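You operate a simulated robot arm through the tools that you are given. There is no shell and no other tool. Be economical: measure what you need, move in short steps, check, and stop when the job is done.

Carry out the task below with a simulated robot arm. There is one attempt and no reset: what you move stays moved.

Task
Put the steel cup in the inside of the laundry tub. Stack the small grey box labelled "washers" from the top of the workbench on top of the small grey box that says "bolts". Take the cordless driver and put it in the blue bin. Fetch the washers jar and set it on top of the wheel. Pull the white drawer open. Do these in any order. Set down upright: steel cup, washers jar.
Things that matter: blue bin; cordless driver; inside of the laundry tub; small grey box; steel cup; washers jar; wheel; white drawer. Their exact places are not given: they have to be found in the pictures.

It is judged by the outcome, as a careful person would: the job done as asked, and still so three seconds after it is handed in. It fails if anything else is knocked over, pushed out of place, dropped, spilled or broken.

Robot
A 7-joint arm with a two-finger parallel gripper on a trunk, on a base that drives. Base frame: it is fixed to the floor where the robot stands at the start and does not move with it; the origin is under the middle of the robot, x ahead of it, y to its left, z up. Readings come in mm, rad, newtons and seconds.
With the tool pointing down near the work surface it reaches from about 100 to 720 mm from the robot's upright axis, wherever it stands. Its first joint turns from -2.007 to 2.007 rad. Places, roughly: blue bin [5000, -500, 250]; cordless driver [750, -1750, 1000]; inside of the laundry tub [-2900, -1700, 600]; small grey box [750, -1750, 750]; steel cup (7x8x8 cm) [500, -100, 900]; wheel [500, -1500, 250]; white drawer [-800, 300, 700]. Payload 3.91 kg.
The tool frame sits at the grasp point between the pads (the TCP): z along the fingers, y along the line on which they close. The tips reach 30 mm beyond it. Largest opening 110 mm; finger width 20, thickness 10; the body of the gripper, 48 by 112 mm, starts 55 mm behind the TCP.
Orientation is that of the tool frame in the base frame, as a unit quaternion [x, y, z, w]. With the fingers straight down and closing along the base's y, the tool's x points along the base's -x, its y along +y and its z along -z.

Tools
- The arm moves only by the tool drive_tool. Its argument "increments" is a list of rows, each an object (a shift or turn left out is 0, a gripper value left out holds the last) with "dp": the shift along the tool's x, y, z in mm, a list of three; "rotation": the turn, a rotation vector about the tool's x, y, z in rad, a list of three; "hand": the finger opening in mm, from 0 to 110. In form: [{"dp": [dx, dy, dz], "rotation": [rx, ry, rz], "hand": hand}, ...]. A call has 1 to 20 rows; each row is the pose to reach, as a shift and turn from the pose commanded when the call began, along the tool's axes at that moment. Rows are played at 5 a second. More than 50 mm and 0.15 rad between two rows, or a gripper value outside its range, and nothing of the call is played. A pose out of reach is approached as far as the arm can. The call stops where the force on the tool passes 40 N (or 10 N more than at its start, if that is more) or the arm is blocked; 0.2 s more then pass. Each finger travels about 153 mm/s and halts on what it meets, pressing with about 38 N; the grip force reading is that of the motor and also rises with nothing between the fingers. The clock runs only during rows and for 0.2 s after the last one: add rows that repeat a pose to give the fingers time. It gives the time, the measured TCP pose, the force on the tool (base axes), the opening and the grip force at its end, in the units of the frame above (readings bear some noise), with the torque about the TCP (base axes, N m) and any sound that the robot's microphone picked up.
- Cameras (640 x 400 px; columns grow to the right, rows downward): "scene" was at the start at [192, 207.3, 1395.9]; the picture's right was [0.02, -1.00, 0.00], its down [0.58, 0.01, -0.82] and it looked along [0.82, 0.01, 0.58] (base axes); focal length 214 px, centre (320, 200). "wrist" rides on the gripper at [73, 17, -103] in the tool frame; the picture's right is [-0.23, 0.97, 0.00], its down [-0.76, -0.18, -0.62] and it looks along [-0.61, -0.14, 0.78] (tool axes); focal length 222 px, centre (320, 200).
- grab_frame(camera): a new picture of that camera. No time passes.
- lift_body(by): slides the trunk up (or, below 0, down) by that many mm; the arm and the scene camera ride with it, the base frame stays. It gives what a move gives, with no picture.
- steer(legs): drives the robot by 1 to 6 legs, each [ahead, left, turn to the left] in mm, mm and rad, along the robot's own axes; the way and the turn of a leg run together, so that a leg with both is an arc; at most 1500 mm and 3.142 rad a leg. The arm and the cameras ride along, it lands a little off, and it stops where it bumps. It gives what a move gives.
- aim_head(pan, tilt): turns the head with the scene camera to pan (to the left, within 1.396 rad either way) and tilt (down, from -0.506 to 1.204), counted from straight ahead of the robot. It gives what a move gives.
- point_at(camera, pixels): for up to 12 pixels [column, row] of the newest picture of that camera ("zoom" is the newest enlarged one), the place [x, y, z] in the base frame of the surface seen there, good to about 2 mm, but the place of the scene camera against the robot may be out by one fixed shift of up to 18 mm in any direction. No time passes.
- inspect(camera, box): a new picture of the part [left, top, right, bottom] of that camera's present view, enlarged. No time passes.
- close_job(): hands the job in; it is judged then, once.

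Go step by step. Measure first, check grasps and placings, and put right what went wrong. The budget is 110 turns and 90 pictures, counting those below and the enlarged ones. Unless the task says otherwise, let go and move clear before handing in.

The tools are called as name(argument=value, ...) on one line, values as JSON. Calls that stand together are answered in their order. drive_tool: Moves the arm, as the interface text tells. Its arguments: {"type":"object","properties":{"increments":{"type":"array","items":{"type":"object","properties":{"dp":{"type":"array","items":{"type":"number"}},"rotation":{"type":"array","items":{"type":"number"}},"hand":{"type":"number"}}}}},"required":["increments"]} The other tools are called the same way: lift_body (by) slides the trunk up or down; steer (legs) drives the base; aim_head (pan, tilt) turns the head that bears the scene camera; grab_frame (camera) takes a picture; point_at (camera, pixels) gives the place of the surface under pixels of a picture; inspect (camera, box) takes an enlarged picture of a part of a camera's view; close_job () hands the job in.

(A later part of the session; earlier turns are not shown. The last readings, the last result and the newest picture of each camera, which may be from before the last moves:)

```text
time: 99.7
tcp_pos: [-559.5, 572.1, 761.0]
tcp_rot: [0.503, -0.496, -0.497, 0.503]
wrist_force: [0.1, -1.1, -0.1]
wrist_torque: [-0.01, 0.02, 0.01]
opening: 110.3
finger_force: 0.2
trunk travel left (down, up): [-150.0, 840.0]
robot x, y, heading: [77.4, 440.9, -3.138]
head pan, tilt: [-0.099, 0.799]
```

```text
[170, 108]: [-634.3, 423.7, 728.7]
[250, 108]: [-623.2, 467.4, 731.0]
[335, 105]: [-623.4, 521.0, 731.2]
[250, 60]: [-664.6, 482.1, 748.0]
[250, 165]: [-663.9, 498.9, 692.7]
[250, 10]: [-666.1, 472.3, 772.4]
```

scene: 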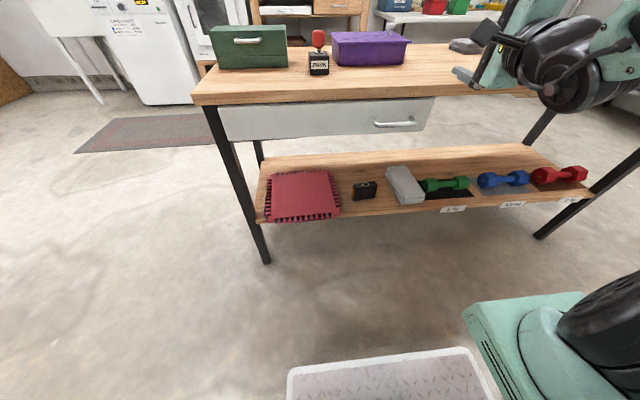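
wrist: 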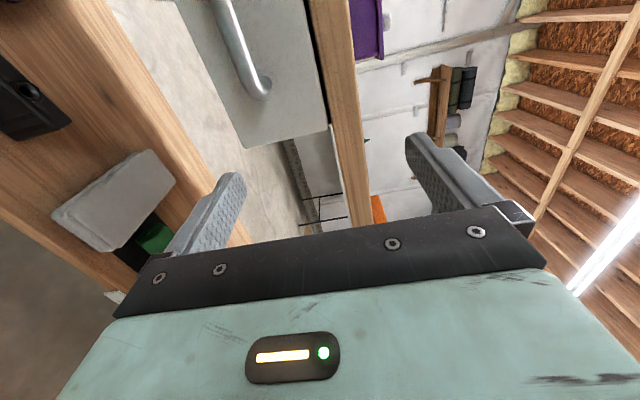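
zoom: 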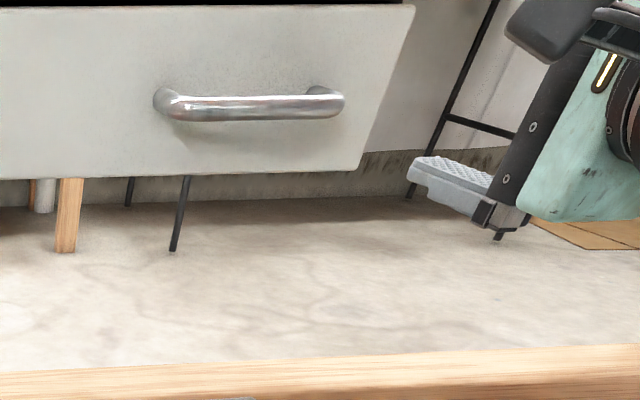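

Accurate handle: bar x≈−617, y 425–520, z 729, face −656. Lowering 32 mm and strafing left 92 mm in front of it.

lift_body(by=-32)

steer(legs=[[0, 95, 0]])

grab_frame(camera="wrist")

```text
time: 100.5
tcp_pos: [-559.7, 571.5, 728.2]
tcp_rot: [0.503, -0.497, -0.498, 0.503]
wrist_force: [-0.5, -0.2, -0.3]
wrist_torque: [-0.02, -0.01, 0.0]
opening: 109.9
finger_force: 0.1
trunk travel left (down, up): [-118.0, 872.0]
robot x, y, heading: [75.9, 440.4, -3.14]
head pan, tilt: [-0.099, 0.799]
```

```text
time: 101.6
tcp_pos: [-560.0, 479.6, 729.7]
tcp_rot: [0.503, -0.496, -0.498, 0.503]
wrist_force: [-0.2, -0.3, 0.4]
wrist_torque: [0.03, 0.0, -0.02]
opening: 110.1
finger_force: 0.0
trunk travel left (down, up): [-118.0, 872.0]
robot x, y, heading: [81.1, 348.5, -3.143]
head pan, tilt: [-0.099, 0.799]
```

```text
55 pictures are left
```

wrist: 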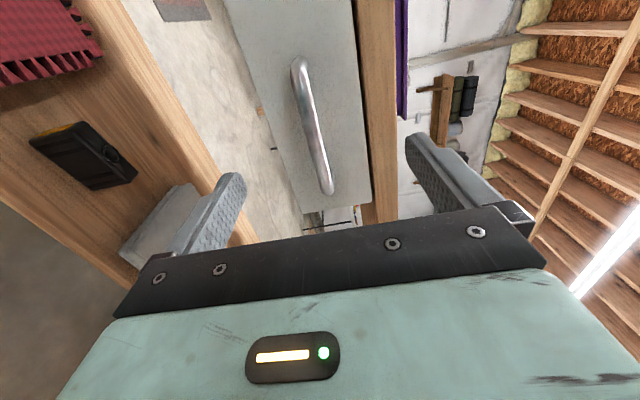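

Handle is centred between the fingers. Advancing 55 mm, then closing.

drive_tool(increments=[{"hand": 60}, {"dp": [0, 0, 25], "hand": 50}, {"dp": [0, 0, 45]}, {"dp": [0, 0, 55]}, {"dp": [0, 0, 55]}, {"dp": [0, 0, 55], "hand": 20}, {"dp": [0, 0, 55], "hand": 4}, {"dp": [0, 0, 55], "hand": 4}, {"dp": [0, 0, 55], "hand": 4}])

grab_frame(camera="wrist")

```text
time: 103.6
tcp_pos: [-615.6, 479.2, 726.3]
tcp_rot: [0.505, -0.498, -0.496, 0.501]
wrist_force: [2.0, -2.2, -26.2]
wrist_torque: [-0.32, -0.11, 0.03]
opening: 11.6
finger_force: 44.9
trunk travel left (down, up): [-118.0, 872.0]
robot x, y, heading: [78.8, 344.3, -3.14]
head pan, tilt: [-0.099, 0.799]
```

```text
54 pictures are left
```

wrist: 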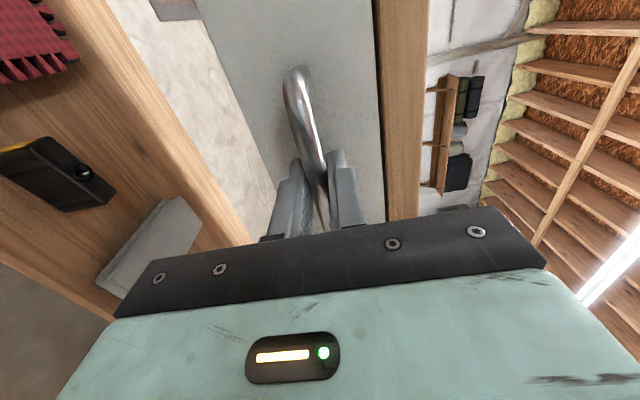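

The bar is gripped (opening 11.6). Pulling with the arm first, relieving the vertical load by 2 mm.

drive_tool(increments=[{"dp": [0, -2, 0]}, {"dp": [0, -2, -15]}, {"dp": [0, -2, -30]}, {"dp": [0, -2, -45]}, {"dp": [0, -2, -55]}, {"dp": [0, -2, -55]}])

steer(legs=[[-60, 0, 0]])

```text
time: 105.0
tcp_pos: [-561.0, 478.3, 726.2]
tcp_rot: [0.505, -0.496, -0.497, 0.502]
wrist_force: [-1.3, -8.7, -23.8]
wrist_torque: [-0.52, -0.15, 0.0]
opening: 11.4
finger_force: 44.6
trunk travel left (down, up): [-118.0, 872.0]
robot x, y, heading: [77.4, 347.9, -3.144]
head pan, tilt: [-0.099, 0.799]
```

```text
time: 105.7
tcp_pos: [-560.9, 479.2, 726.5]
tcp_rot: [0.505, -0.497, -0.496, 0.502]
wrist_force: [-1.0, -0.3, -0.3]
wrist_torque: [-0.02, -0.05, 0.11]
opening: 12.0
finger_force: 44.7
trunk travel left (down, up): [-118.0, 872.0]
robot x, y, heading: [73.0, 344.1, -3.141]
head pan, tilt: [-0.099, 0.799]
stopped in leg 1: the robot was blocked; the commanded pose is now the measured one
```

The drawer moved about 55 mm, but the base is blocked behind by the bike. I'll release, slide sideways off the bar, and regrasp with the tool pointing down, which allows more arm retraction.

drive_tool(increments=[{"hand": 40}, {"hand": 70}, {"hand": 70}, {"hand": 70}])

steer(legs=[[20, -120, 0]])

lift_body(by=420)

aim_head(pan=0.0, tilt=0.9)

grab_frame(camera="scene")

```text
time: 106.7
tcp_pos: [-560.5, 479.1, 725.4]
tcp_rot: [0.505, -0.497, -0.495, 0.503]
wrist_force: [-0.1, 0.0, 0.0]
wrist_torque: [-0.02, 0.0, -0.03]
opening: 69.8
finger_force: 0.0
trunk travel left (down, up): [-118.0, 872.0]
robot x, y, heading: [75.0, 350.7, -3.141]
head pan, tilt: [-0.099, 0.799]
```

```text
time: 107.9
tcp_pos: [-579.8, 596.7, 724.9]
tcp_rot: [0.506, -0.496, -0.495, 0.503]
wrist_force: [0.4, -0.1, -0.5]
wrist_torque: [0.03, -0.01, 0.03]
opening: 69.9
finger_force: 0.0
trunk travel left (down, up): [-118.0, 872.0]
robot x, y, heading: [57.5, 460.9, -3.145]
head pan, tilt: [-0.099, 0.799]
```

```text
refused: 420 is not a number from -400 to 400
```

```text
time: 108.6
tcp_pos: [-581.4, 595.4, 727.3]
tcp_rot: [0.505, -0.496, -0.496, 0.503]
wrist_force: [0.1, 0.1, 0.4]
wrist_torque: [-0.05, -0.01, -0.03]
opening: 69.7
finger_force: 0.1
trunk travel left (down, up): [-118.0, 872.0]
robot x, y, heading: [57.3, 462.0, -3.139]
head pan, tilt: [0.0, 0.901]
```

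```text
53 pictures are left
```

scene: 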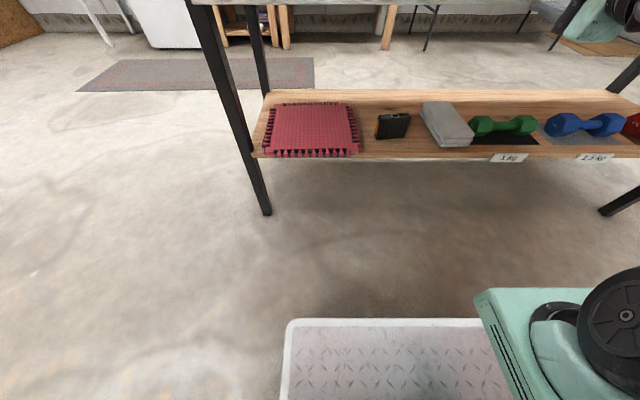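

Lifting the trunk 350 mm, then pitching the tool 90° down so that it closes along x.

lift_body(by=350)

drive_tool(increments=[{"rotation": [0.143, 0, 0]}, {"rotation": [0.286, 0, 0]}, {"rotation": [0.429, 0, 0]}, {"rotation": [0.572, 0, 0]}, {"rotation": [0.715, 0, 0]}, {"rotation": [0.858, 0, 0]}, {"rotation": [1.0, 0, 0]}, {"rotation": [1.143, 0, 0]}, {"rotation": [1.286, 0, 0]}, {"rotation": [1.429, 0, 0]}, {"rotation": [1.571, 0, 0]}, {"rotation": [1.571, 0, 0], "hand": 60}])

aim_head(pan=-0.1, tilt=0.8)

grab_frame(camera="scene")

grab_frame(camera="wrist")

```text
time: 112.0
tcp_pos: [-579.4, 596.0, 1075.9]
tcp_rot: [0.506, -0.496, -0.495, 0.503]
wrist_force: [0.6, 0.1, 0.0]
wrist_torque: [0.0, 0.05, 0.02]
opening: 70.1
finger_force: 0.0
trunk travel left (down, up): [-468.0, 522.0]
robot x, y, heading: [58.0, 464.7, -3.139]
head pan, tilt: [0.0, 0.901]
```

```text
time: 114.6
tcp_pos: [-572.4, 597.6, 1076.4]
tcp_rot: [0.713, -0.701, 0.001, -0.002]
wrist_force: [0.2, 0.0, 0.9]
wrist_torque: [0.04, 0.0, 0.02]
opening: 59.8
finger_force: 0.1
out of reach, approached as far as the arm can: row 1, 2, 3, 4, 11, 12
trunk travel left (down, up): [-468.0, 522.0]
robot x, y, heading: [54.4, 462.3, -3.143]
head pan, tilt: [0.0, 0.901]
```

```text
time: 115.3
tcp_pos: [-573.7, 598.1, 1075.8]
tcp_rot: [0.713, -0.701, -0.001, -0.001]
wrist_force: [-0.2, 0.9, 0.0]
wrist_torque: [-0.02, -0.01, -0.05]
opening: 60.1
finger_force: 0.0
trunk travel left (down, up): [-468.0, 522.0]
robot x, y, heading: [61.2, 464.5, -3.139]
head pan, tilt: [-0.099, 0.799]
```

```text
52 pictures are left
```

scene: 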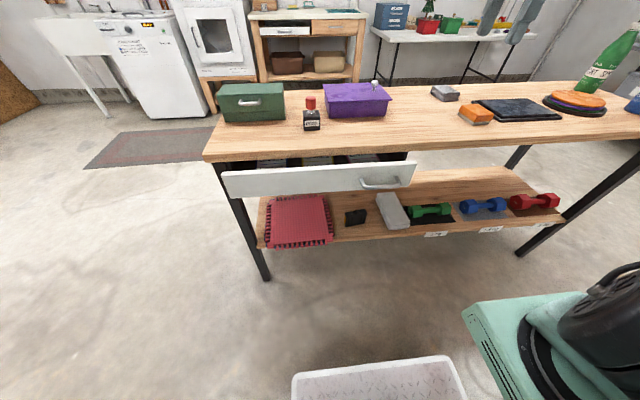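

```text
51 pictures are left
```

wrist: 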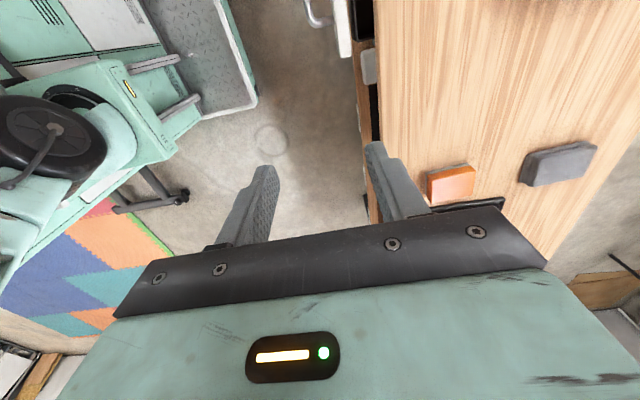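

The drawer is open about 55 mm. Moving over the bar (y≈478) to re-measure before descending.

drive_tool(increments=[{"dp": [40, -4, 0], "hand": 40}, {"dp": [80, -8, 0]}, {"dp": [118, -8, 0]}, {"dp": [118, -8, 0]}])

lift_body(by=-200)

grab_frame(camera="wrist")

```text
time: 116.3
tcp_pos: [-554.2, 543.1, 1072.8]
tcp_rot: [0.712, -0.702, 0.0, -0.002]
wrist_force: [0.3, 0.7, 0.5]
wrist_torque: [-0.01, 0.0, -0.01]
opening: 39.9
finger_force: 0.1
out of reach, approached as far as the arm can: row 1, 2, 3, 4
trunk travel left (down, up): [-468.0, 522.0]
robot x, y, heading: [58.0, 466.2, -3.145]
head pan, tilt: [-0.099, 0.799]
```

```text
time: 118.5
tcp_pos: [-555.1, 543.4, 874.5]
tcp_rot: [0.713, -0.701, 0.0, -0.001]
wrist_force: [-0.1, 0.1, 0.2]
wrist_torque: [0.01, 0.02, -0.03]
opening: 40.0
finger_force: 0.1
trunk travel left (down, up): [-268.0, 722.0]
robot x, y, heading: [59.8, 466.2, -3.139]
head pan, tilt: [-0.099, 0.799]
```

```text
50 pictures are left
```

wrist: 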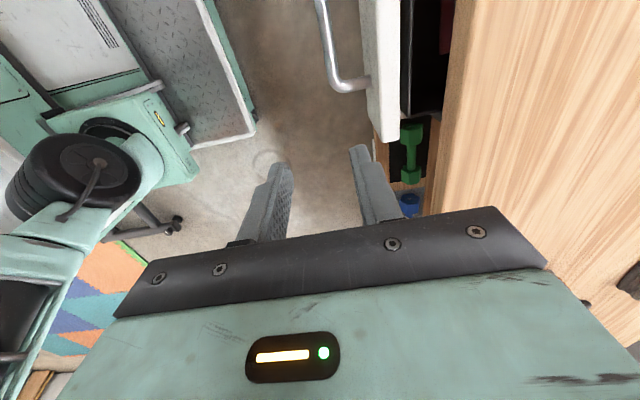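

The arm is near its limit because the tool is high relative to the shoulder. Raising the trunk 200 mm and moving the arm down relative to it, then aligning in y.

lift_body(by=200)

drive_tool(increments=[{"dp": [0, 0, 45]}, {"dp": [0, 0, 90]}, {"dp": [0, 0, 135]}, {"dp": [0, 0, 180]}, {"dp": [30, 9, 195]}, {"dp": [64, 9, 195]}, {"dp": [64, 9, 195]}])

grab_frame(camera="wrist")

```text
time: 120.6
tcp_pos: [-553.8, 543.5, 1074.1]
tcp_rot: [0.713, -0.701, 0.0, -0.002]
wrist_force: [0.1, 0.5, -0.2]
wrist_torque: [-0.01, 0.03, 0.0]
opening: 39.7
finger_force: 0.2
trunk travel left (down, up): [-468.0, 522.0]
robot x, y, heading: [58.0, 465.6, -3.138]
head pan, tilt: [-0.099, 0.799]
```

```text
time: 122.2
tcp_pos: [-507.0, 516.4, 908.8]
tcp_rot: [0.712, -0.702, 0.0, -0.001]
wrist_force: [-0.6, 0.1, 0.0]
wrist_torque: [0.02, 0.0, 0.04]
opening: 40.1
finger_force: 0.0
out of reach, approached as far as the arm can: row 2, 3, 4, 5, 6, 7
trunk travel left (down, up): [-468.0, 522.0]
robot x, y, heading: [55.9, 465.1, -3.138]
head pan, tilt: [-0.099, 0.799]
```

```text
49 pictures are left
```

wrist: 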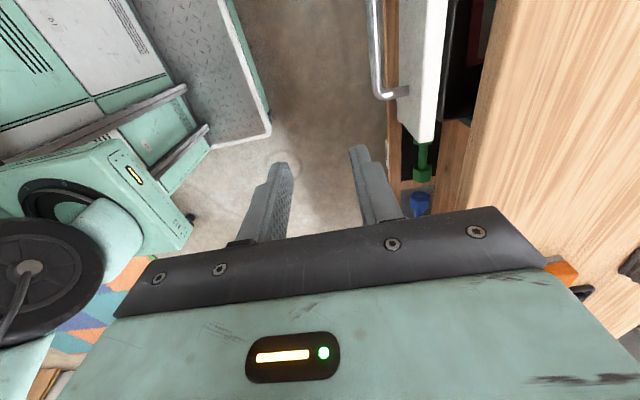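

This yaw runs into a joint limit. Better idea: return to the original tool-down yaw (finger width 20 mm along x) and hook the fingers inside the open gap behind the drawer front. Raising and yawing back −90°.

lift_body(by=157)

drive_tool(increments=[{"rotation": [0, 0, -0.143]}, {"rotation": [0, 0, -0.286]}, {"rotation": [0, 0, -0.429]}, {"rotation": [0, 0, -0.572]}, {"rotation": [0, 0, -0.715]}, {"rotation": [0, 0, -0.858]}, {"rotation": [0, 0, -1.0]}, {"rotation": [0, 0, -1.143]}, {"rotation": [0, 0, -1.286]}, {"rotation": [0, 0, -1.429]}, {"rotation": [0, 0, -1.571]}, {"rotation": [0, 0, -1.571]}])

inspect(camera="scene", box=[200, 80, 440, 230])

```text
time: 124.0
tcp_pos: [-506.7, 516.3, 1064.1]
tcp_rot: [0.713, -0.701, 0.0, -0.001]
wrist_force: [-0.7, -0.4, 0.4]
wrist_torque: [0.03, 0.01, 0.02]
opening: 40.2
finger_force: 0.0
trunk travel left (down, up): [-625.0, 365.0]
robot x, y, heading: [55.1, 466.1, -3.138]
head pan, tilt: [-0.099, 0.799]
```

```text
time: 126.6
tcp_pos: [-505.8, 516.5, 1066.6]
tcp_rot: [1.0, 0.009, 0.0, -0.001]
wrist_force: [0.1, 0.1, 0.6]
wrist_torque: [-0.03, -0.01, 0.0]
opening: 40.0
finger_force: 0.1
trunk travel left (down, up): [-625.0, 365.0]
robot x, y, heading: [59.6, 463.5, -3.143]
head pan, tilt: [-0.099, 0.799]
```

```text
2.67 times, centred on (320, 155) of scene
```

zoom: 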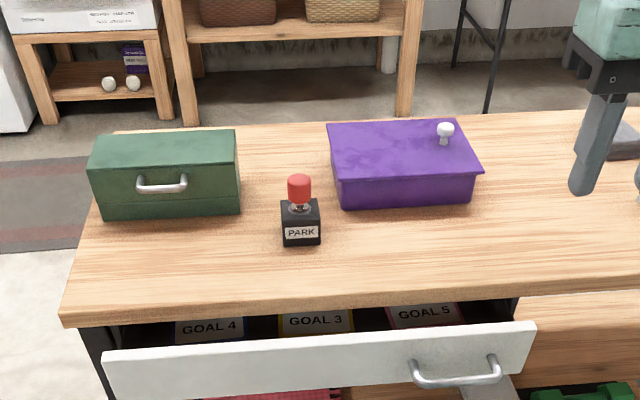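

Inside are cards lying low; hooking only 25 mm deep is safe. Moving base ahead 80 and left 35, then viewing the gap with the wrist camera.

steer(legs=[[80, 60, 0]])

drive_tool(increments=[{"dp": [0, 0, 45], "hand": 40}, {"dp": [0, 0, 90]}, {"dp": [0, 0, 110]}, {"dp": [0, 0, 110]}])

grab_frame(camera="wrist")

```text
time: 127.8
tcp_pos: [-585.7, 453.9, 1066.2]
tcp_rot: [1.0, 0.008, 0.0, 0.0]
wrist_force: [-0.1, 0.0, 0.8]
wrist_torque: [0.02, -0.01, -0.01]
opening: 40.0
finger_force: 0.0
trunk travel left (down, up): [-625.0, 365.0]
robot x, y, heading: [-23.7, 404.1, -3.138]
head pan, tilt: [-0.099, 0.799]
```

```text
time: 128.8
tcp_pos: [-553.6, 479.8, 995.0]
tcp_rot: [1.0, 0.009, 0.0, 0.0]
wrist_force: [-0.2, -0.5, -0.6]
wrist_torque: [-0.02, -0.01, 0.05]
opening: 39.9
finger_force: 0.1
out of reach, approached as far as the arm can: row 1, 2, 3, 4
trunk travel left (down, up): [-625.0, 365.0]
robot x, y, heading: [-24.0, 402.8, -3.14]
head pan, tilt: [-0.099, 0.799]
```

```text
47 pictures are left
```

wrist: 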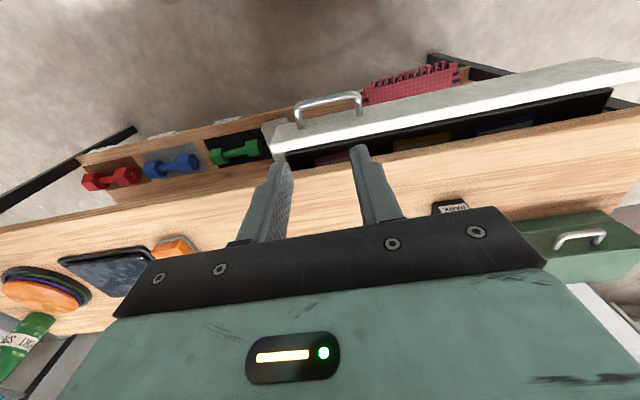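

Downward motion is now limited, so the arm's elbow seems to have ended in another configuration. Looking at the arm with the scene camera.

aim_head(pan=-0.7, tilt=0.4)

grab_frame(camera="scene")

point_at(camera="wrist", pixels=[[330, 127], [330, 122], [330, 133], [350, 148], [250, 135], [400, 115], [600, 82], [450, 130]])

```text
time: 129.8
tcp_pos: [-552.6, 480.3, 995.9]
tcp_rot: [1.0, 0.009, 0.0, 0.0]
wrist_force: [-0.2, 1.0, 0.5]
wrist_torque: [0.01, 0.02, 0.04]
opening: 39.9
finger_force: 0.1
trunk travel left (down, up): [-625.0, 365.0]
robot x, y, heading: [-22.1, 404.1, -3.134]
head pan, tilt: [-0.7, 0.4]
```

```text
46 pictures are left
```

scene: 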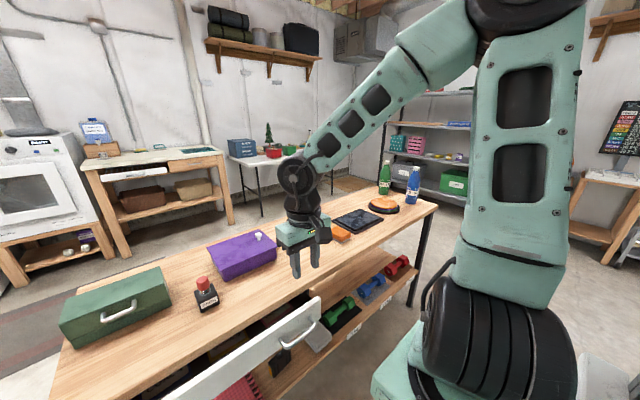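

```text
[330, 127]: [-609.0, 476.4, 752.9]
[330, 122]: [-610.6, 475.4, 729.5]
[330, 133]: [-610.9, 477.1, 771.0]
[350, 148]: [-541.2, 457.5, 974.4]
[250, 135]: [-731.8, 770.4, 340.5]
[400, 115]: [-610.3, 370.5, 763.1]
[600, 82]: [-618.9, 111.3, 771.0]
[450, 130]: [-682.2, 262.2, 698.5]
```

The forearm is fine; I'll use trunk and base for the motion. Zooming in on the gap to measure the panel thickness and table edge.

inspect(camera="wrist", box=[260, 80, 460, 200])

point_at(camera="zoom", pixels=[[420, 130], [420, 145], [420, 170], [420, 200], [420, 215], [420, 240], [110, 190], [110, 215], [110, 240], [190, 180], [190, 200]])

```text
3.20 times, centred on (360, 140) of wrist
```

zoom: 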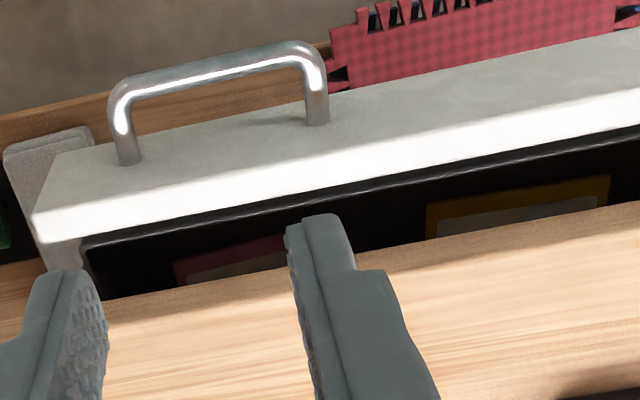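

```text
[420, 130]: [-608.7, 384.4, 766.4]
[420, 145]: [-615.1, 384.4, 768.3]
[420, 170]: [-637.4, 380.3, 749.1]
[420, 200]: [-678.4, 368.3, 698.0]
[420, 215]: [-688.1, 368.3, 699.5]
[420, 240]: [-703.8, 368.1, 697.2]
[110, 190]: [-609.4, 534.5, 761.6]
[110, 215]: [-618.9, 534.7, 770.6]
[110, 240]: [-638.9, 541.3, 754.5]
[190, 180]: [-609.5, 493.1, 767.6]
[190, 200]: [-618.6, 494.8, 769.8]
```

Panel front −609, inner ≈ −627, table edge ≈ −664, panel top z 771. I'll hook at x≈−640 with tips only to z≈758. Base ahead 86, trunk down 150, then check.

steer(legs=[[86, 0, 0]])

lift_body(by=-150)

inspect(camera="wrist", box=[200, 60, 480, 230])

```text
time: 130.9
tcp_pos: [-639.6, 479.5, 996.3]
tcp_rot: [1.0, 0.009, 0.0, 0.0]
wrist_force: [-0.3, -0.4, 0.0]
wrist_torque: [0.02, -0.06, 0.01]
opening: 39.9
finger_force: 0.0
trunk travel left (down, up): [-625.0, 365.0]
robot x, y, heading: [-107.1, 405.5, -3.142]
head pan, tilt: [-0.7, 0.4]
```

```text
time: 132.6
tcp_pos: [-639.4, 479.2, 846.7]
tcp_rot: [1.0, 0.01, 0.0, -0.001]
wrist_force: [-1.1, -0.5, -0.3]
wrist_torque: [-0.01, 0.02, 0.02]
opening: 39.8
finger_force: 0.1
trunk travel left (down, up): [-475.0, 515.0]
robot x, y, heading: [-108.3, 404.7, -3.135]
head pan, tilt: [-0.7, 0.4]
```

```text
2.29 times, centred on (340, 145) of wrist
```

zoom: 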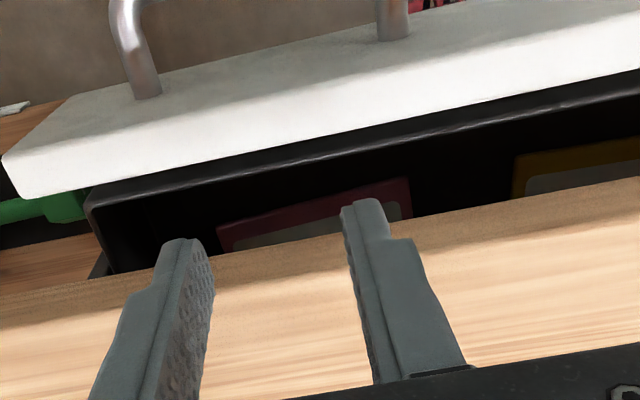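

point_at(camera="zoom", pixels=[[270, 250], [270, 262], [270, 285], [270, 130], [270, 146], [270, 160], [270, 175], [180, 250], [365, 210], [270, 110]])

```text
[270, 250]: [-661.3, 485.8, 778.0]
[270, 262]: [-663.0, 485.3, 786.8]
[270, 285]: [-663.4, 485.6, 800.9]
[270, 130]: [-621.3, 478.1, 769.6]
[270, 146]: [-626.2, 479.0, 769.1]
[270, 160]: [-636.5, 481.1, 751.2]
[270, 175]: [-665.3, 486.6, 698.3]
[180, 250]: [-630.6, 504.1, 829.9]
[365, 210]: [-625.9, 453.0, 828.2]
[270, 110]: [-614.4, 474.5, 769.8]
```

Gap −627…−662; shifting 4 mm forward and lowering the trunk 58 mm into the gap.

drive_tool(increments=[{"dp": [-4, 0, 0]}, {"dp": [-4, 0, 0]}])

lift_body(by=-58)

inspect(camera="wrist", box=[200, 60, 480, 230])

```text
time: 133.2
tcp_pos: [-640.7, 481.3, 846.8]
tcp_rot: [1.0, 0.01, 0.0, 0.001]
wrist_force: [0.1, -0.3, 0.7]
wrist_torque: [-0.02, -0.04, 0.02]
opening: 40.4
finger_force: 0.1
trunk travel left (down, up): [-475.0, 515.0]
robot x, y, heading: [-109.6, 401.6, -3.135]
head pan, tilt: [-0.7, 0.4]
```

```text
time: 134.2
tcp_pos: [-641.0, 480.6, 788.5]
tcp_rot: [1.0, 0.009, -0.001, 0.001]
wrist_force: [0.7, -0.1, 0.0]
wrist_torque: [0.02, 0.01, -0.01]
opening: 40.0
finger_force: 0.1
trunk travel left (down, up): [-417.0, 573.0]
robot x, y, heading: [-106.8, 404.8, -3.135]
head pan, tilt: [-0.7, 0.4]
```

```text
2.29 times, centred on (340, 145) of wrist
```

zoom: 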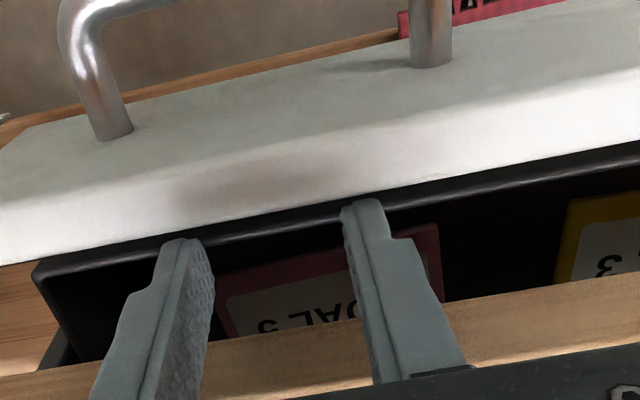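

The tips sit just behind the panel. Pulling with the base, 70 mm first.

steer(legs=[[-70, 0, 0]])

inspect(camera="wrist", box=[200, 60, 480, 230])

```text
time: 135.2
tcp_pos: [-570.4, 482.1, 789.5]
tcp_rot: [1.0, 0.009, 0.0, -0.001]
wrist_force: [0.6, -0.6, -0.2]
wrist_torque: [0.03, 0.01, 0.01]
opening: 39.9
finger_force: 0.1
trunk travel left (down, up): [-417.0, 573.0]
robot x, y, heading: [-40.1, 402.6, -3.138]
head pan, tilt: [-0.7, 0.4]
```

```text
2.29 times, centred on (340, 145) of wrist
```

zoom: 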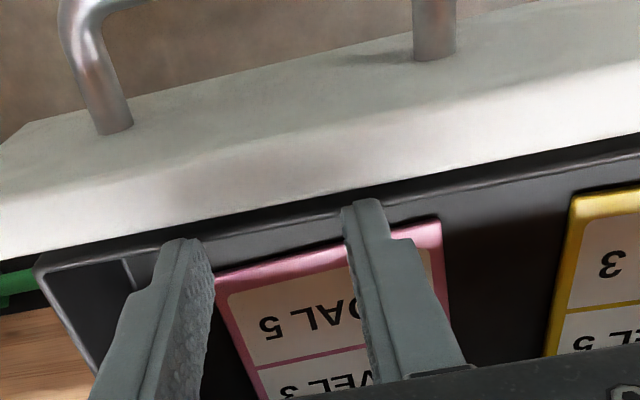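

The drawer follows. Pulling another 108 mm with the base.

steer(legs=[[-106, 0, 0]])

drive_tool(increments=[{"dp": [20, 0, 0]}, {"dp": [40, 0, 0]}, {"dp": [60, 0, 0]}, {"dp": [80, 0, 0]}, {"dp": [80, 0, 0]}])

grab_frame(camera="wrist")

```text
time: 136.4
tcp_pos: [-465.1, 480.7, 790.0]
tcp_rot: [1.0, 0.009, 0.0, 0.0]
wrist_force: [-0.3, 0.8, 0.4]
wrist_torque: [-0.01, -0.01, 0.0]
opening: 39.9
finger_force: 0.0
trunk travel left (down, up): [-417.0, 573.0]
robot x, y, heading: [69.0, 403.6, -3.142]
head pan, tilt: [-0.7, 0.4]
```

```text
time: 137.1
tcp_pos: [-432.3, 481.5, 791.7]
tcp_rot: [1.0, 0.006, -0.012, 0.003]
wrist_force: [-9.3, 1.5, -4.7]
wrist_torque: [0.1, 0.24, -0.22]
opening: 39.3
finger_force: 0.0
trunk travel left (down, up): [-417.0, 573.0]
robot x, y, heading: [66.4, 403.3, -3.136]
head pan, tilt: [-0.7, 0.4]
stopped in row 3: the force on the tool passed its limit (the readings are from after the stop); the commanded pose is now the measured one
```

```text
41 pictures are left
```

wrist: 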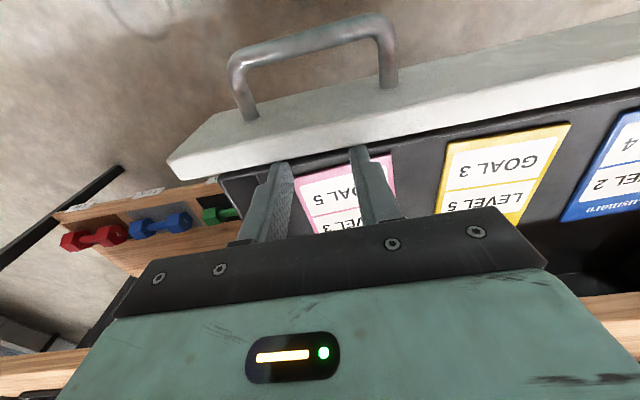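

The drawer hit its stop: about 250 mm open. Backing the tips off the panel, raising, then leaving diagonally to the open floor.

drive_tool(increments=[{"dp": [-15, 0, 0]}, {"dp": [-15, 0, 0]}])

lift_body(by=300)

steer(legs=[[0, 250, 0], [60, 150, 0], [30, 120, 0], [120, 130, 0], [0, 0, 1.1]])

aim_head(pan=0.5, tilt=0.5)

grab_frame(camera="scene")

```text
time: 137.7
tcp_pos: [-446.1, 481.3, 791.5]
tcp_rot: [1.0, 0.006, -0.011, 0.003]
wrist_force: [-0.2, -0.4, 0.1]
wrist_torque: [0.01, -0.02, -0.01]
opening: 40.3
finger_force: 0.0
trunk travel left (down, up): [-417.0, 573.0]
robot x, y, heading: [64.9, 400.6, -3.141]
head pan, tilt: [-0.7, 0.4]
```

```text
time: 140.7
tcp_pos: [-446.2, 482.1, 1091.6]
tcp_rot: [1.0, 0.005, -0.011, 0.003]
wrist_force: [-0.8, 0.4, -0.3]
wrist_torque: [0.02, -0.02, -0.01]
opening: 40.0
finger_force: 0.2
trunk travel left (down, up): [-717.0, 273.0]
robot x, y, heading: [65.4, 401.1, -3.142]
head pan, tilt: [-0.7, 0.4]
```

```text
time: 148.3
tcp_pos: [-422.8, -684.3, 1091.5]
tcp_rot: [0.837, 0.547, -0.007, 0.008]
wrist_force: [-0.4, -0.6, 0.3]
wrist_torque: [0.03, -0.03, 0.01]
opening: 40.0
finger_force: 0.2
trunk travel left (down, up): [-717.0, 273.0]
robot x, y, heading: [-142.8, -250.9, -1.995]
head pan, tilt: [-0.7, 0.4]
```

```text
time: 149.7
tcp_pos: [-422.7, -684.2, 1092.5]
tcp_rot: [0.837, 0.547, -0.007, 0.008]
wrist_force: [0.4, -0.8, 0.3]
wrist_torque: [-0.01, -0.02, -0.01]
opening: 40.2
finger_force: 0.1
trunk travel left (down, up): [-717.0, 273.0]
robot x, y, heading: [-140.2, -252.7, -1.994]
head pan, tilt: [0.499, 0.499]
```

```text
40 pictures are left
```

scene: 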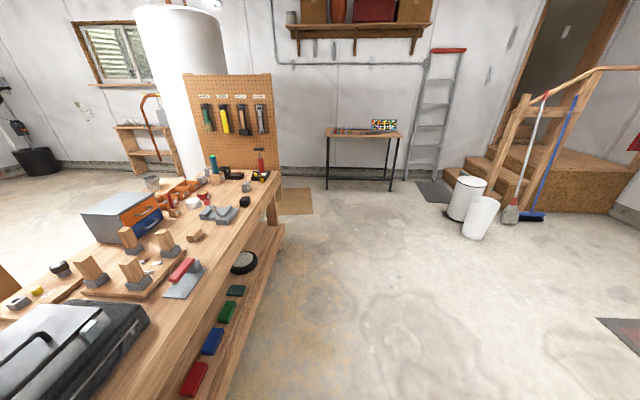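

The workbench is at left with many small items; a wheel lies on its lower shelf at (243,262). Zooming into the bench.

inspect(camera="scene", box=[0, 140, 280, 315])

inspect(camera="scene", box=[120, 160, 280, 300])

point_at(camera="scene", pixels=[[243, 262], [243, 250], [215, 215], [130, 240], [60, 270], [245, 203], [180, 285], [285, 185], [225, 400], [260, 170], [120, 215], [215, 170]])

```text
2.29 times, centred on (140, 228) of scene
```

zoom: 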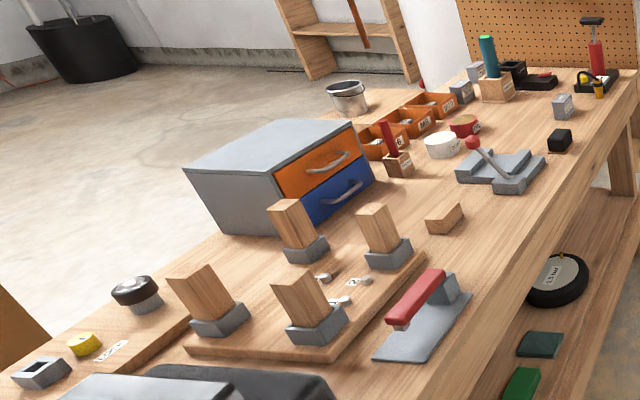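

```text
2.86 times, centred on (200, 230) of scene
```

zoom: 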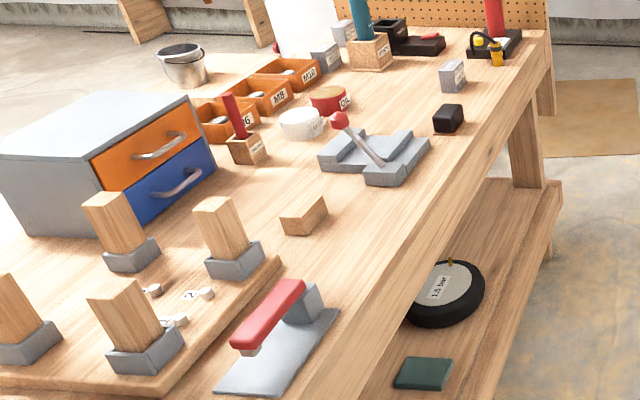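

```text
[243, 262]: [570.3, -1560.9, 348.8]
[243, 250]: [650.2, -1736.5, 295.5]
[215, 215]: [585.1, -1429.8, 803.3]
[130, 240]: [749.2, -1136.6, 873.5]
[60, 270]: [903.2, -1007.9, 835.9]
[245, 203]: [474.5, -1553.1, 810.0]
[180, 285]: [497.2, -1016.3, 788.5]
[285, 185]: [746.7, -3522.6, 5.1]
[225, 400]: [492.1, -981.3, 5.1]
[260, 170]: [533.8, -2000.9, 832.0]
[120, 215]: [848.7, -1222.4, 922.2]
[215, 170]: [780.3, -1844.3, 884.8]
```

Bench top z≈790, front edge x≈485; the wheel lies on the shelf around (600,−1600). Driving to about (−200,−1600) facing the bench for a closer look.

steer(legs=[[0, 0, 0.38], [1350, 0, 0], [0, 0, 1.614]])

aim_head(pan=-0.1, tilt=0.7)

grab_frame(camera="scene")

```text
time: 161.5
tcp_pos: [335.5, -1681.9, 1091.9]
tcp_rot: [-0.002, 1.0, 0.003, 0.011]
wrist_force: [0.1, 0.8, -0.4]
wrist_torque: [0.01, 0.01, 0.01]
opening: 40.0
finger_force: 0.0
trunk travel left (down, up): [-717.0, 273.0]
robot x, y, heading: [-173.8, -1602.3, -0.007]
head pan, tilt: [0.499, 0.499]
```

```text
time: 162.5
tcp_pos: [334.8, -1681.9, 1092.2]
tcp_rot: [-0.002, 1.0, 0.003, 0.01]
wrist_force: [-0.6, -0.4, 0.4]
wrist_torque: [-0.03, -0.02, -0.02]
opening: 40.2
finger_force: 0.0
trunk travel left (down, up): [-717.0, 273.0]
robot x, y, heading: [-176.6, -1600.2, -0.007]
head pan, tilt: [-0.099, 0.7]
```

```text
37 pictures are left
```

scene: 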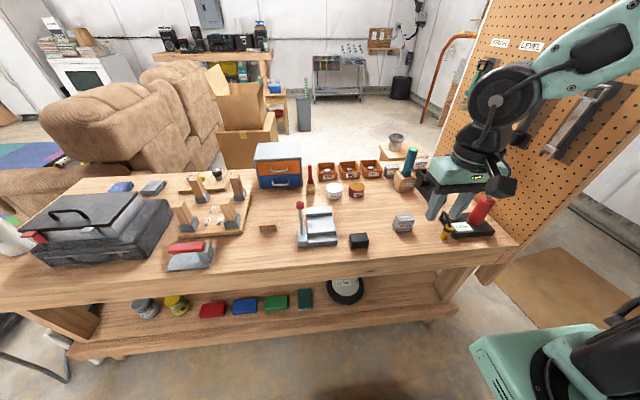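

Jars on the shelf at (145,308) and (177,305); wheel at (345,290); grey boxes around (390,170),(403,223). Zooming.

inspect(camera="scene", box=[340, 140, 500, 250])

inspect(camera="scene", box=[100, 250, 380, 350])

point_at(camera="scene", pixels=[[345, 290], [331, 288], [360, 288], [345, 300], [145, 303], [177, 300], [403, 223], [390, 170], [420, 162], [345, 265], [345, 335], [466, 225]])

```text
3.64 times, centred on (420, 195) of scene
```

zoom: 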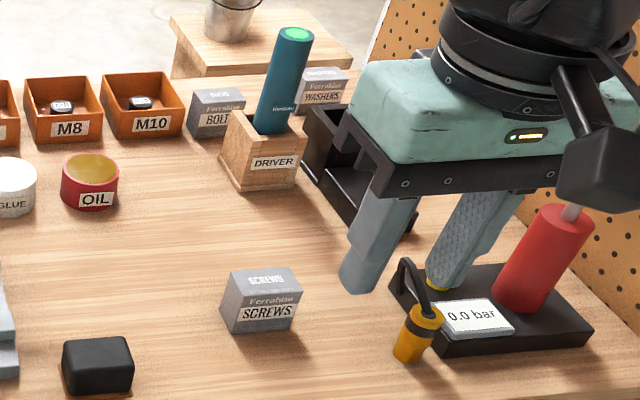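

```text
2.29 times, centred on (240, 300) of scene
```

zoom: 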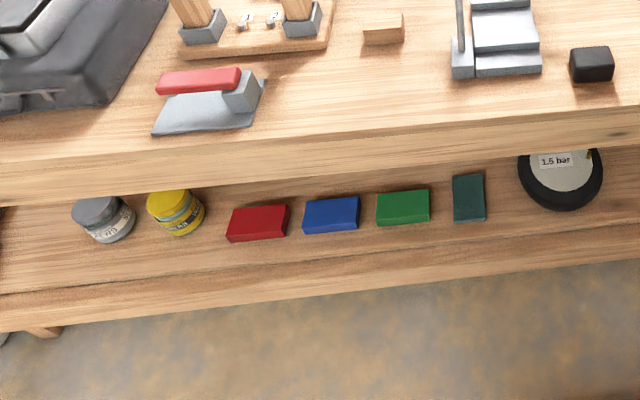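

```text
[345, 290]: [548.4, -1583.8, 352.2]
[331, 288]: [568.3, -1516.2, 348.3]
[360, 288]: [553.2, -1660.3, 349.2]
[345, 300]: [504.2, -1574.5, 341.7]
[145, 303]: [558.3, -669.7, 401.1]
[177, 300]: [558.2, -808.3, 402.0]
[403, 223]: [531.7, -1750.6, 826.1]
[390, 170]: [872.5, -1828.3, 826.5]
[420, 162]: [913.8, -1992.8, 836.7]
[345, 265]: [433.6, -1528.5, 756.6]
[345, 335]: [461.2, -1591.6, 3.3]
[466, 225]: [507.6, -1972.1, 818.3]
```

Found: BOLTS box ≈(872,−1828), WASHERS box ≈(910,−1990), DRIVER in a wooden holder, wheel ≈(580,−1585). Zooming for the blue bin around (272,88) and reading the jar labels.

inspect(camera="scene", box=[230, 50, 330, 120])

inspect(camera="scene", box=[125, 285, 205, 330])

point_at(camera="scene", pixels=[[273, 87], [275, 82], [303, 105], [303, 95]])

```text
5.71 times, centred on (280, 85) of scene
```

zoom: 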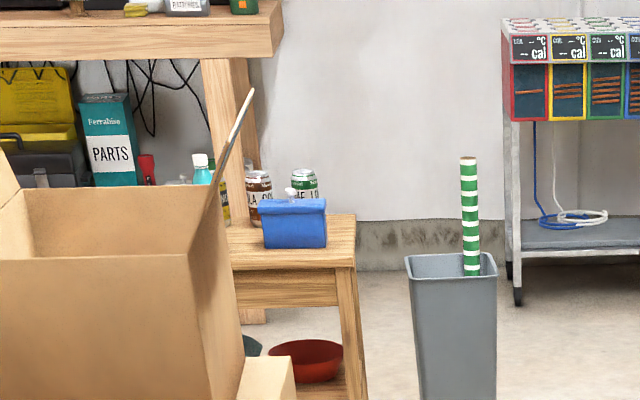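

```text
8.00 times, centred on (165, 308) of scene
```

zoom: 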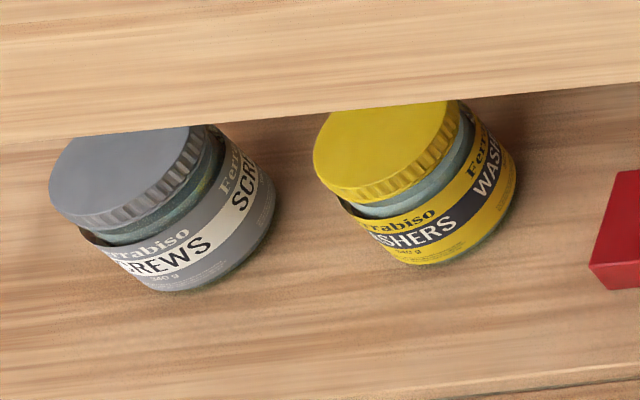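

```text
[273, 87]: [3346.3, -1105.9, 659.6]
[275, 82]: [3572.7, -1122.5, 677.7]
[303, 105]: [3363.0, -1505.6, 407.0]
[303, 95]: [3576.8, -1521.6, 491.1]
```

The yellow-lidded jar is the WASHERS jar. Measuring the pegboard and the boxes before moving closer.

point_at(camera="scene", pixels=[[500, 110], [460, 120], [560, 200], [630, 60], [480, 90], [465, 150], [600, 30], [520, 235], [412, 155], [410, 178], [424, 163], [397, 140]])

```text
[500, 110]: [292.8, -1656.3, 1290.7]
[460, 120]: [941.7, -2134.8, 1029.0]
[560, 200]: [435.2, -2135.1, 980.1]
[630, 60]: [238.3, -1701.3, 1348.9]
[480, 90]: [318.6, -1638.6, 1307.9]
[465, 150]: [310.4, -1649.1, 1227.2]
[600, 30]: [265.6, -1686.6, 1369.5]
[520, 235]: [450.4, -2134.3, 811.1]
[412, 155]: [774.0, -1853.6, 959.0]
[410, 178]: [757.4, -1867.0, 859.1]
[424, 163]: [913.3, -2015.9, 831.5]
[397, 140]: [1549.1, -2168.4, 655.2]
```

Pegboard plane y=−2135, driver top ≈(774,−1853,959). Moving the base right/ahead, then the arm over for a wrist view.

steer(legs=[[120, -270, 0.007]])

drive_tool(increments=[{"dp": [-45, 0, 0], "hand": 110}, {"dp": [-90, 0, 0]}, {"dp": [-135, 0, 0]}, {"dp": [-180, 0, 0]}, {"dp": [-225, 0, 0]}, {"dp": [-270, 0, 0]}, {"dp": [-315, 0, 0]}, {"dp": [-315, -40, 0]}, {"dp": [-315, -40, 0]}])

grab_frame(camera="wrist")

```text
time: 164.5
tcp_pos: [452.6, -1948.2, 1092.5]
tcp_rot: [-0.004, 1.0, 0.003, 0.011]
wrist_force: [-0.7, 0.3, -0.1]
wrist_torque: [-0.02, 0.02, -0.02]
opening: 39.7
finger_force: 0.0
trunk travel left (down, up): [-717.0, 273.0]
robot x, y, heading: [-55.2, -1867.2, 0.001]
head pan, tilt: [-0.099, 0.7]
```

```text
time: 166.5
tcp_pos: [559.7, -2025.0, 1179.4]
tcp_rot: [-0.004, 1.0, 0.003, 0.011]
wrist_force: [-0.9, -0.1, 0.1]
wrist_torque: [-0.02, 0.02, 0.02]
opening: 109.9
finger_force: 0.0
out of reach, approached as far as the arm can: row 1, 2, 3, 4, 5, 6, 7, 8, 9
trunk travel left (down, up): [-717.0, 273.0]
robot x, y, heading: [-58.5, -1870.8, -0.003]
head pan, tilt: [-0.099, 0.7]
```

```text
32 pictures are left
```

wrist: 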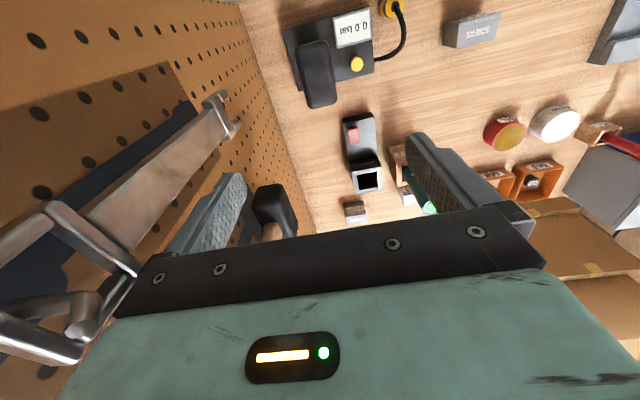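

The arm is limited by a wound-up joint (motion slid toward the pegboard). I'll move the base left/away, then test whether yawing the tool relieves it.

steer(legs=[[-150, 250, 0]])

drive_tool(increments=[{"rotation": [0, 0, -0.14]}, {"rotation": [0, 0, -0.28]}, {"rotation": [0, 0, -0.42]}, {"rotation": [0, 0, -0.56]}, {"rotation": [0, 0, -0.7]}, {"rotation": [0, 0, -0.84]}, {"rotation": [0, 0, -0.98]}, {"rotation": [0, 0, -1.12]}, {"rotation": [0, 0, -1.26]}, {"rotation": [0, 0, -1.4]}, {"rotation": [0, 0, -1.54]}, {"rotation": [0, 0, -1.571]}])

drive_tool(increments=[{"dp": [0, -40, 0]}, {"dp": [0, -80, 0]}, {"dp": [0, -80, 40]}, {"dp": [0, -80, 80]}])

```text
time: 168.5
tcp_pos: [410.6, -1778.5, 1179.1]
tcp_rot: [-0.006, 1.0, 0.002, 0.012]
wrist_force: [0.8, 0.7, 0.7]
wrist_torque: [-0.01, -0.03, -0.02]
opening: 110.0
finger_force: 0.0
trunk travel left (down, up): [-717.0, 273.0]
robot x, y, heading: [-205.7, -1624.1, 0.003]
head pan, tilt: [-0.099, 0.7]
```

```text
time: 171.3
tcp_pos: [475.1, -1636.9, 1259.6]
tcp_rot: [-0.509, 0.745, 0.2, 0.382]
wrist_force: [-0.4, 0.6, -0.1]
wrist_torque: [0.01, 0.0, 0.03]
opening: 110.0
finger_force: 0.1
out of reach, approached as far as the arm can: row 1, 2, 3, 4, 5, 6, 7, 8, 9, 10, 11
trunk travel left (down, up): [-717.0, 273.0]
robot x, y, heading: [-210.0, -1620.5, 0.004]
head pan, tilt: [-0.099, 0.7]
stopped in row 12: the arm was blocked; the commanded pose is now the measured one
```

```text
time: 172.3
tcp_pos: [481.9, -1641.6, 1257.1]
tcp_rot: [-0.509, 0.745, 0.199, 0.383]
wrist_force: [0.7, 1.1, -0.1]
wrist_torque: [0.0, 0.01, -0.02]
opening: 110.2
finger_force: 0.0
out of reach, approached as far as the arm can: row 1, 2, 3, 4
trunk travel left (down, up): [-717.0, 273.0]
robot x, y, heading: [-207.7, -1625.4, 0.001]
head pan, tilt: [-0.099, 0.7]
```

Yawing that way makes it worse, so the relief is the other way. Rotating back to tool-down.

drive_tool(increments=[{"rotation": [0.0438, 0.0836, 0.1114]}, {"rotation": [0.0876, 0.1672, 0.2228]}, {"rotation": [0.1314, 0.2508, 0.3342]}, {"rotation": [0.1752, 0.3344, 0.4456]}, {"rotation": [0.219, 0.418, 0.557]}, {"rotation": [0.2628, 0.5016, 0.6684]}, {"rotation": [0.3066, 0.5852, 0.7798]}, {"rotation": [0.3504, 0.6688, 0.8912]}, {"rotation": [0.3942, 0.7524, 1.0026]}, {"rotation": [0.438, 0.836, 1.114]}, {"rotation": [0.438, 0.836, 1.114]}])

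drive_tool(increments=[{"rotation": [0, 0, 0.14]}, {"rotation": [0, 0, 0.28]}, {"rotation": [0, 0, 0.42]}, {"rotation": [0, 0, 0.56]}, {"rotation": [0, 0, 0.7]}, {"rotation": [0, 0, 0.84]}, {"rotation": [0, 0, 0.98]}, {"rotation": [0, 0, 1.12]}, {"rotation": [0, 0, 1.26]}, {"rotation": [0, 0, 1.4]}, {"rotation": [0, 0, 1.54]}, {"rotation": [0, 0, 1.571]}])

drive_tool(increments=[{"dp": [0, 0, 40]}, {"dp": [0, 0, 80]}, {"dp": [0, 0, 120]}])

```text
time: 174.7
tcp_pos: [394.0, -1684.7, 1266.5]
tcp_rot: [0.0, 1.0, -0.001, 0.0]
wrist_force: [-0.8, -0.5, -0.4]
wrist_torque: [0.04, 0.04, 0.01]
opening: 109.9
finger_force: 0.0
out of reach, approached as far as the arm can: row 4, 5, 6, 7, 8, 9, 10, 11
trunk travel left (down, up): [-717.0, 273.0]
robot x, y, heading: [-208.6, -1625.2, 0.003]
head pan, tilt: [-0.099, 0.7]
```

```text
time: 177.3
tcp_pos: [394.7, -1687.2, 1268.7]
tcp_rot: [0.707, 0.707, 0.001, 0.002]
wrist_force: [0.3, -0.1, 0.1]
wrist_torque: [0.0, 0.02, -0.01]
opening: 109.9
finger_force: 0.1
trunk travel left (down, up): [-717.0, 273.0]
robot x, y, heading: [-208.3, -1626.3, -0.001]
head pan, tilt: [-0.099, 0.7]
```

```text
time: 178.1
tcp_pos: [369.0, -1698.8, 1161.5]
tcp_rot: [0.706, 0.708, 0.001, 0.001]
wrist_force: [0.4, 0.2, -0.1]
wrist_torque: [-0.03, 0.0, -0.02]
opening: 109.8
finger_force: 0.1
out of reach, approached as far as the arm can: row 1, 2, 3
trunk travel left (down, up): [-717.0, 273.0]
robot x, y, heading: [-205.5, -1625.4, -0.002]
head pan, tilt: [-0.099, 0.7]
```

The wrist is bent in the flipped branch. I'll undo it by retracing the reorientation in reverse in free space: first back away, pitch up to horizontal, then the inverse of the original turn.

steer(legs=[[-250, 200, 0]])

drive_tool(increments=[{"rotation": [-0.143, 0, 0]}, {"rotation": [-0.286, 0, 0]}, {"rotation": [-0.429, 0, 0]}, {"rotation": [-0.572, 0, 0]}, {"rotation": [-0.715, 0, 0]}, {"rotation": [-0.858, 0, 0]}, {"rotation": [-1.0, 0, 0]}, {"rotation": [-1.143, 0, 0]}, {"rotation": [-1.286, 0, 0]}, {"rotation": [-1.429, 0, 0]}, {"rotation": [-1.571, 0, 0]}, {"rotation": [-1.571, 0, 0]}])

drive_tool(increments=[{"rotation": [0.0806, 0.0806, -0.0806]}, {"rotation": [0.1612, 0.1612, -0.1612]}, {"rotation": [0.2418, 0.2418, -0.2418]}, {"rotation": [0.3224, 0.3224, -0.3224]}, {"rotation": [0.403, 0.403, -0.403]}, {"rotation": [0.4836, 0.4836, -0.4836]}, {"rotation": [0.5642, 0.5642, -0.5642]}, {"rotation": [0.6448, 0.6448, -0.6448]}, {"rotation": [0.7254, 0.7254, -0.7254]}, {"rotation": [0.806, 0.806, -0.806]}, {"rotation": [0.8866, 0.8866, -0.8866]}, {"rotation": [0.9672, 0.9672, -0.9672]}, {"rotation": [1.0478, 1.0478, -1.0478]}, {"rotation": [1.1284, 1.1284, -1.1284]}, {"rotation": [1.209, 1.209, -1.209]}, {"rotation": [1.209, 1.209, -1.209]}])

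drive_tool(increments=[{"dp": [0, 0, 40]}, {"dp": [0, 0, 80]}, {"dp": [-40, 0, 80]}, {"dp": [-80, 0, 80]}, {"dp": [-80, 0, 80]}])

```text
time: 180.2
tcp_pos: [122.2, -1494.9, 1161.2]
tcp_rot: [0.706, 0.708, 0.0, 0.001]
wrist_force: [-0.3, 1.1, 0.3]
wrist_torque: [0.02, -0.02, 0.01]
opening: 110.1
finger_force: 0.0
trunk travel left (down, up): [-717.0, 273.0]
robot x, y, heading: [-458.1, -1424.0, 0.002]
head pan, tilt: [-0.099, 0.7]
```

```text
time: 182.8
tcp_pos: [228.1, -1451.8, 1210.8]
tcp_rot: [0.498, 0.501, 0.501, 0.499]
wrist_force: [0.1, 0.4, -0.4]
wrist_torque: [-0.02, 0.0, -0.05]
opening: 110.2
finger_force: 0.0
out of reach, approached as far as the arm can: row 6, 7, 8, 9, 10, 11, 12
trunk travel left (down, up): [-717.0, 273.0]
robot x, y, heading: [-455.2, -1421.2, 0.005]
head pan, tilt: [-0.099, 0.7]
```

```text
time: 186.2
tcp_pos: [228.6, -1452.3, 1211.5]
tcp_rot: [-0.002, 1.0, 0.001, 0.001]
wrist_force: [0.7, 0.4, -0.1]
wrist_torque: [-0.02, -0.03, -0.01]
opening: 110.0
finger_force: 0.1
trunk travel left (down, up): [-717.0, 273.0]
robot x, y, heading: [-458.7, -1417.7, 0.001]
head pan, tilt: [-0.099, 0.7]
```

```text
time: 187.4
tcp_pos: [309.9, -1449.5, 1129.7]
tcp_rot: [-0.002, 1.0, 0.0, 0.0]
wrist_force: [-0.1, 0.3, -0.3]
wrist_torque: [0.0, -0.03, -0.02]
opening: 110.0
finger_force: 0.0
trunk travel left (down, up): [-717.0, 273.0]
robot x, y, heading: [-457.1, -1418.4, 0.007]
head pan, tilt: [-0.099, 0.7]
```

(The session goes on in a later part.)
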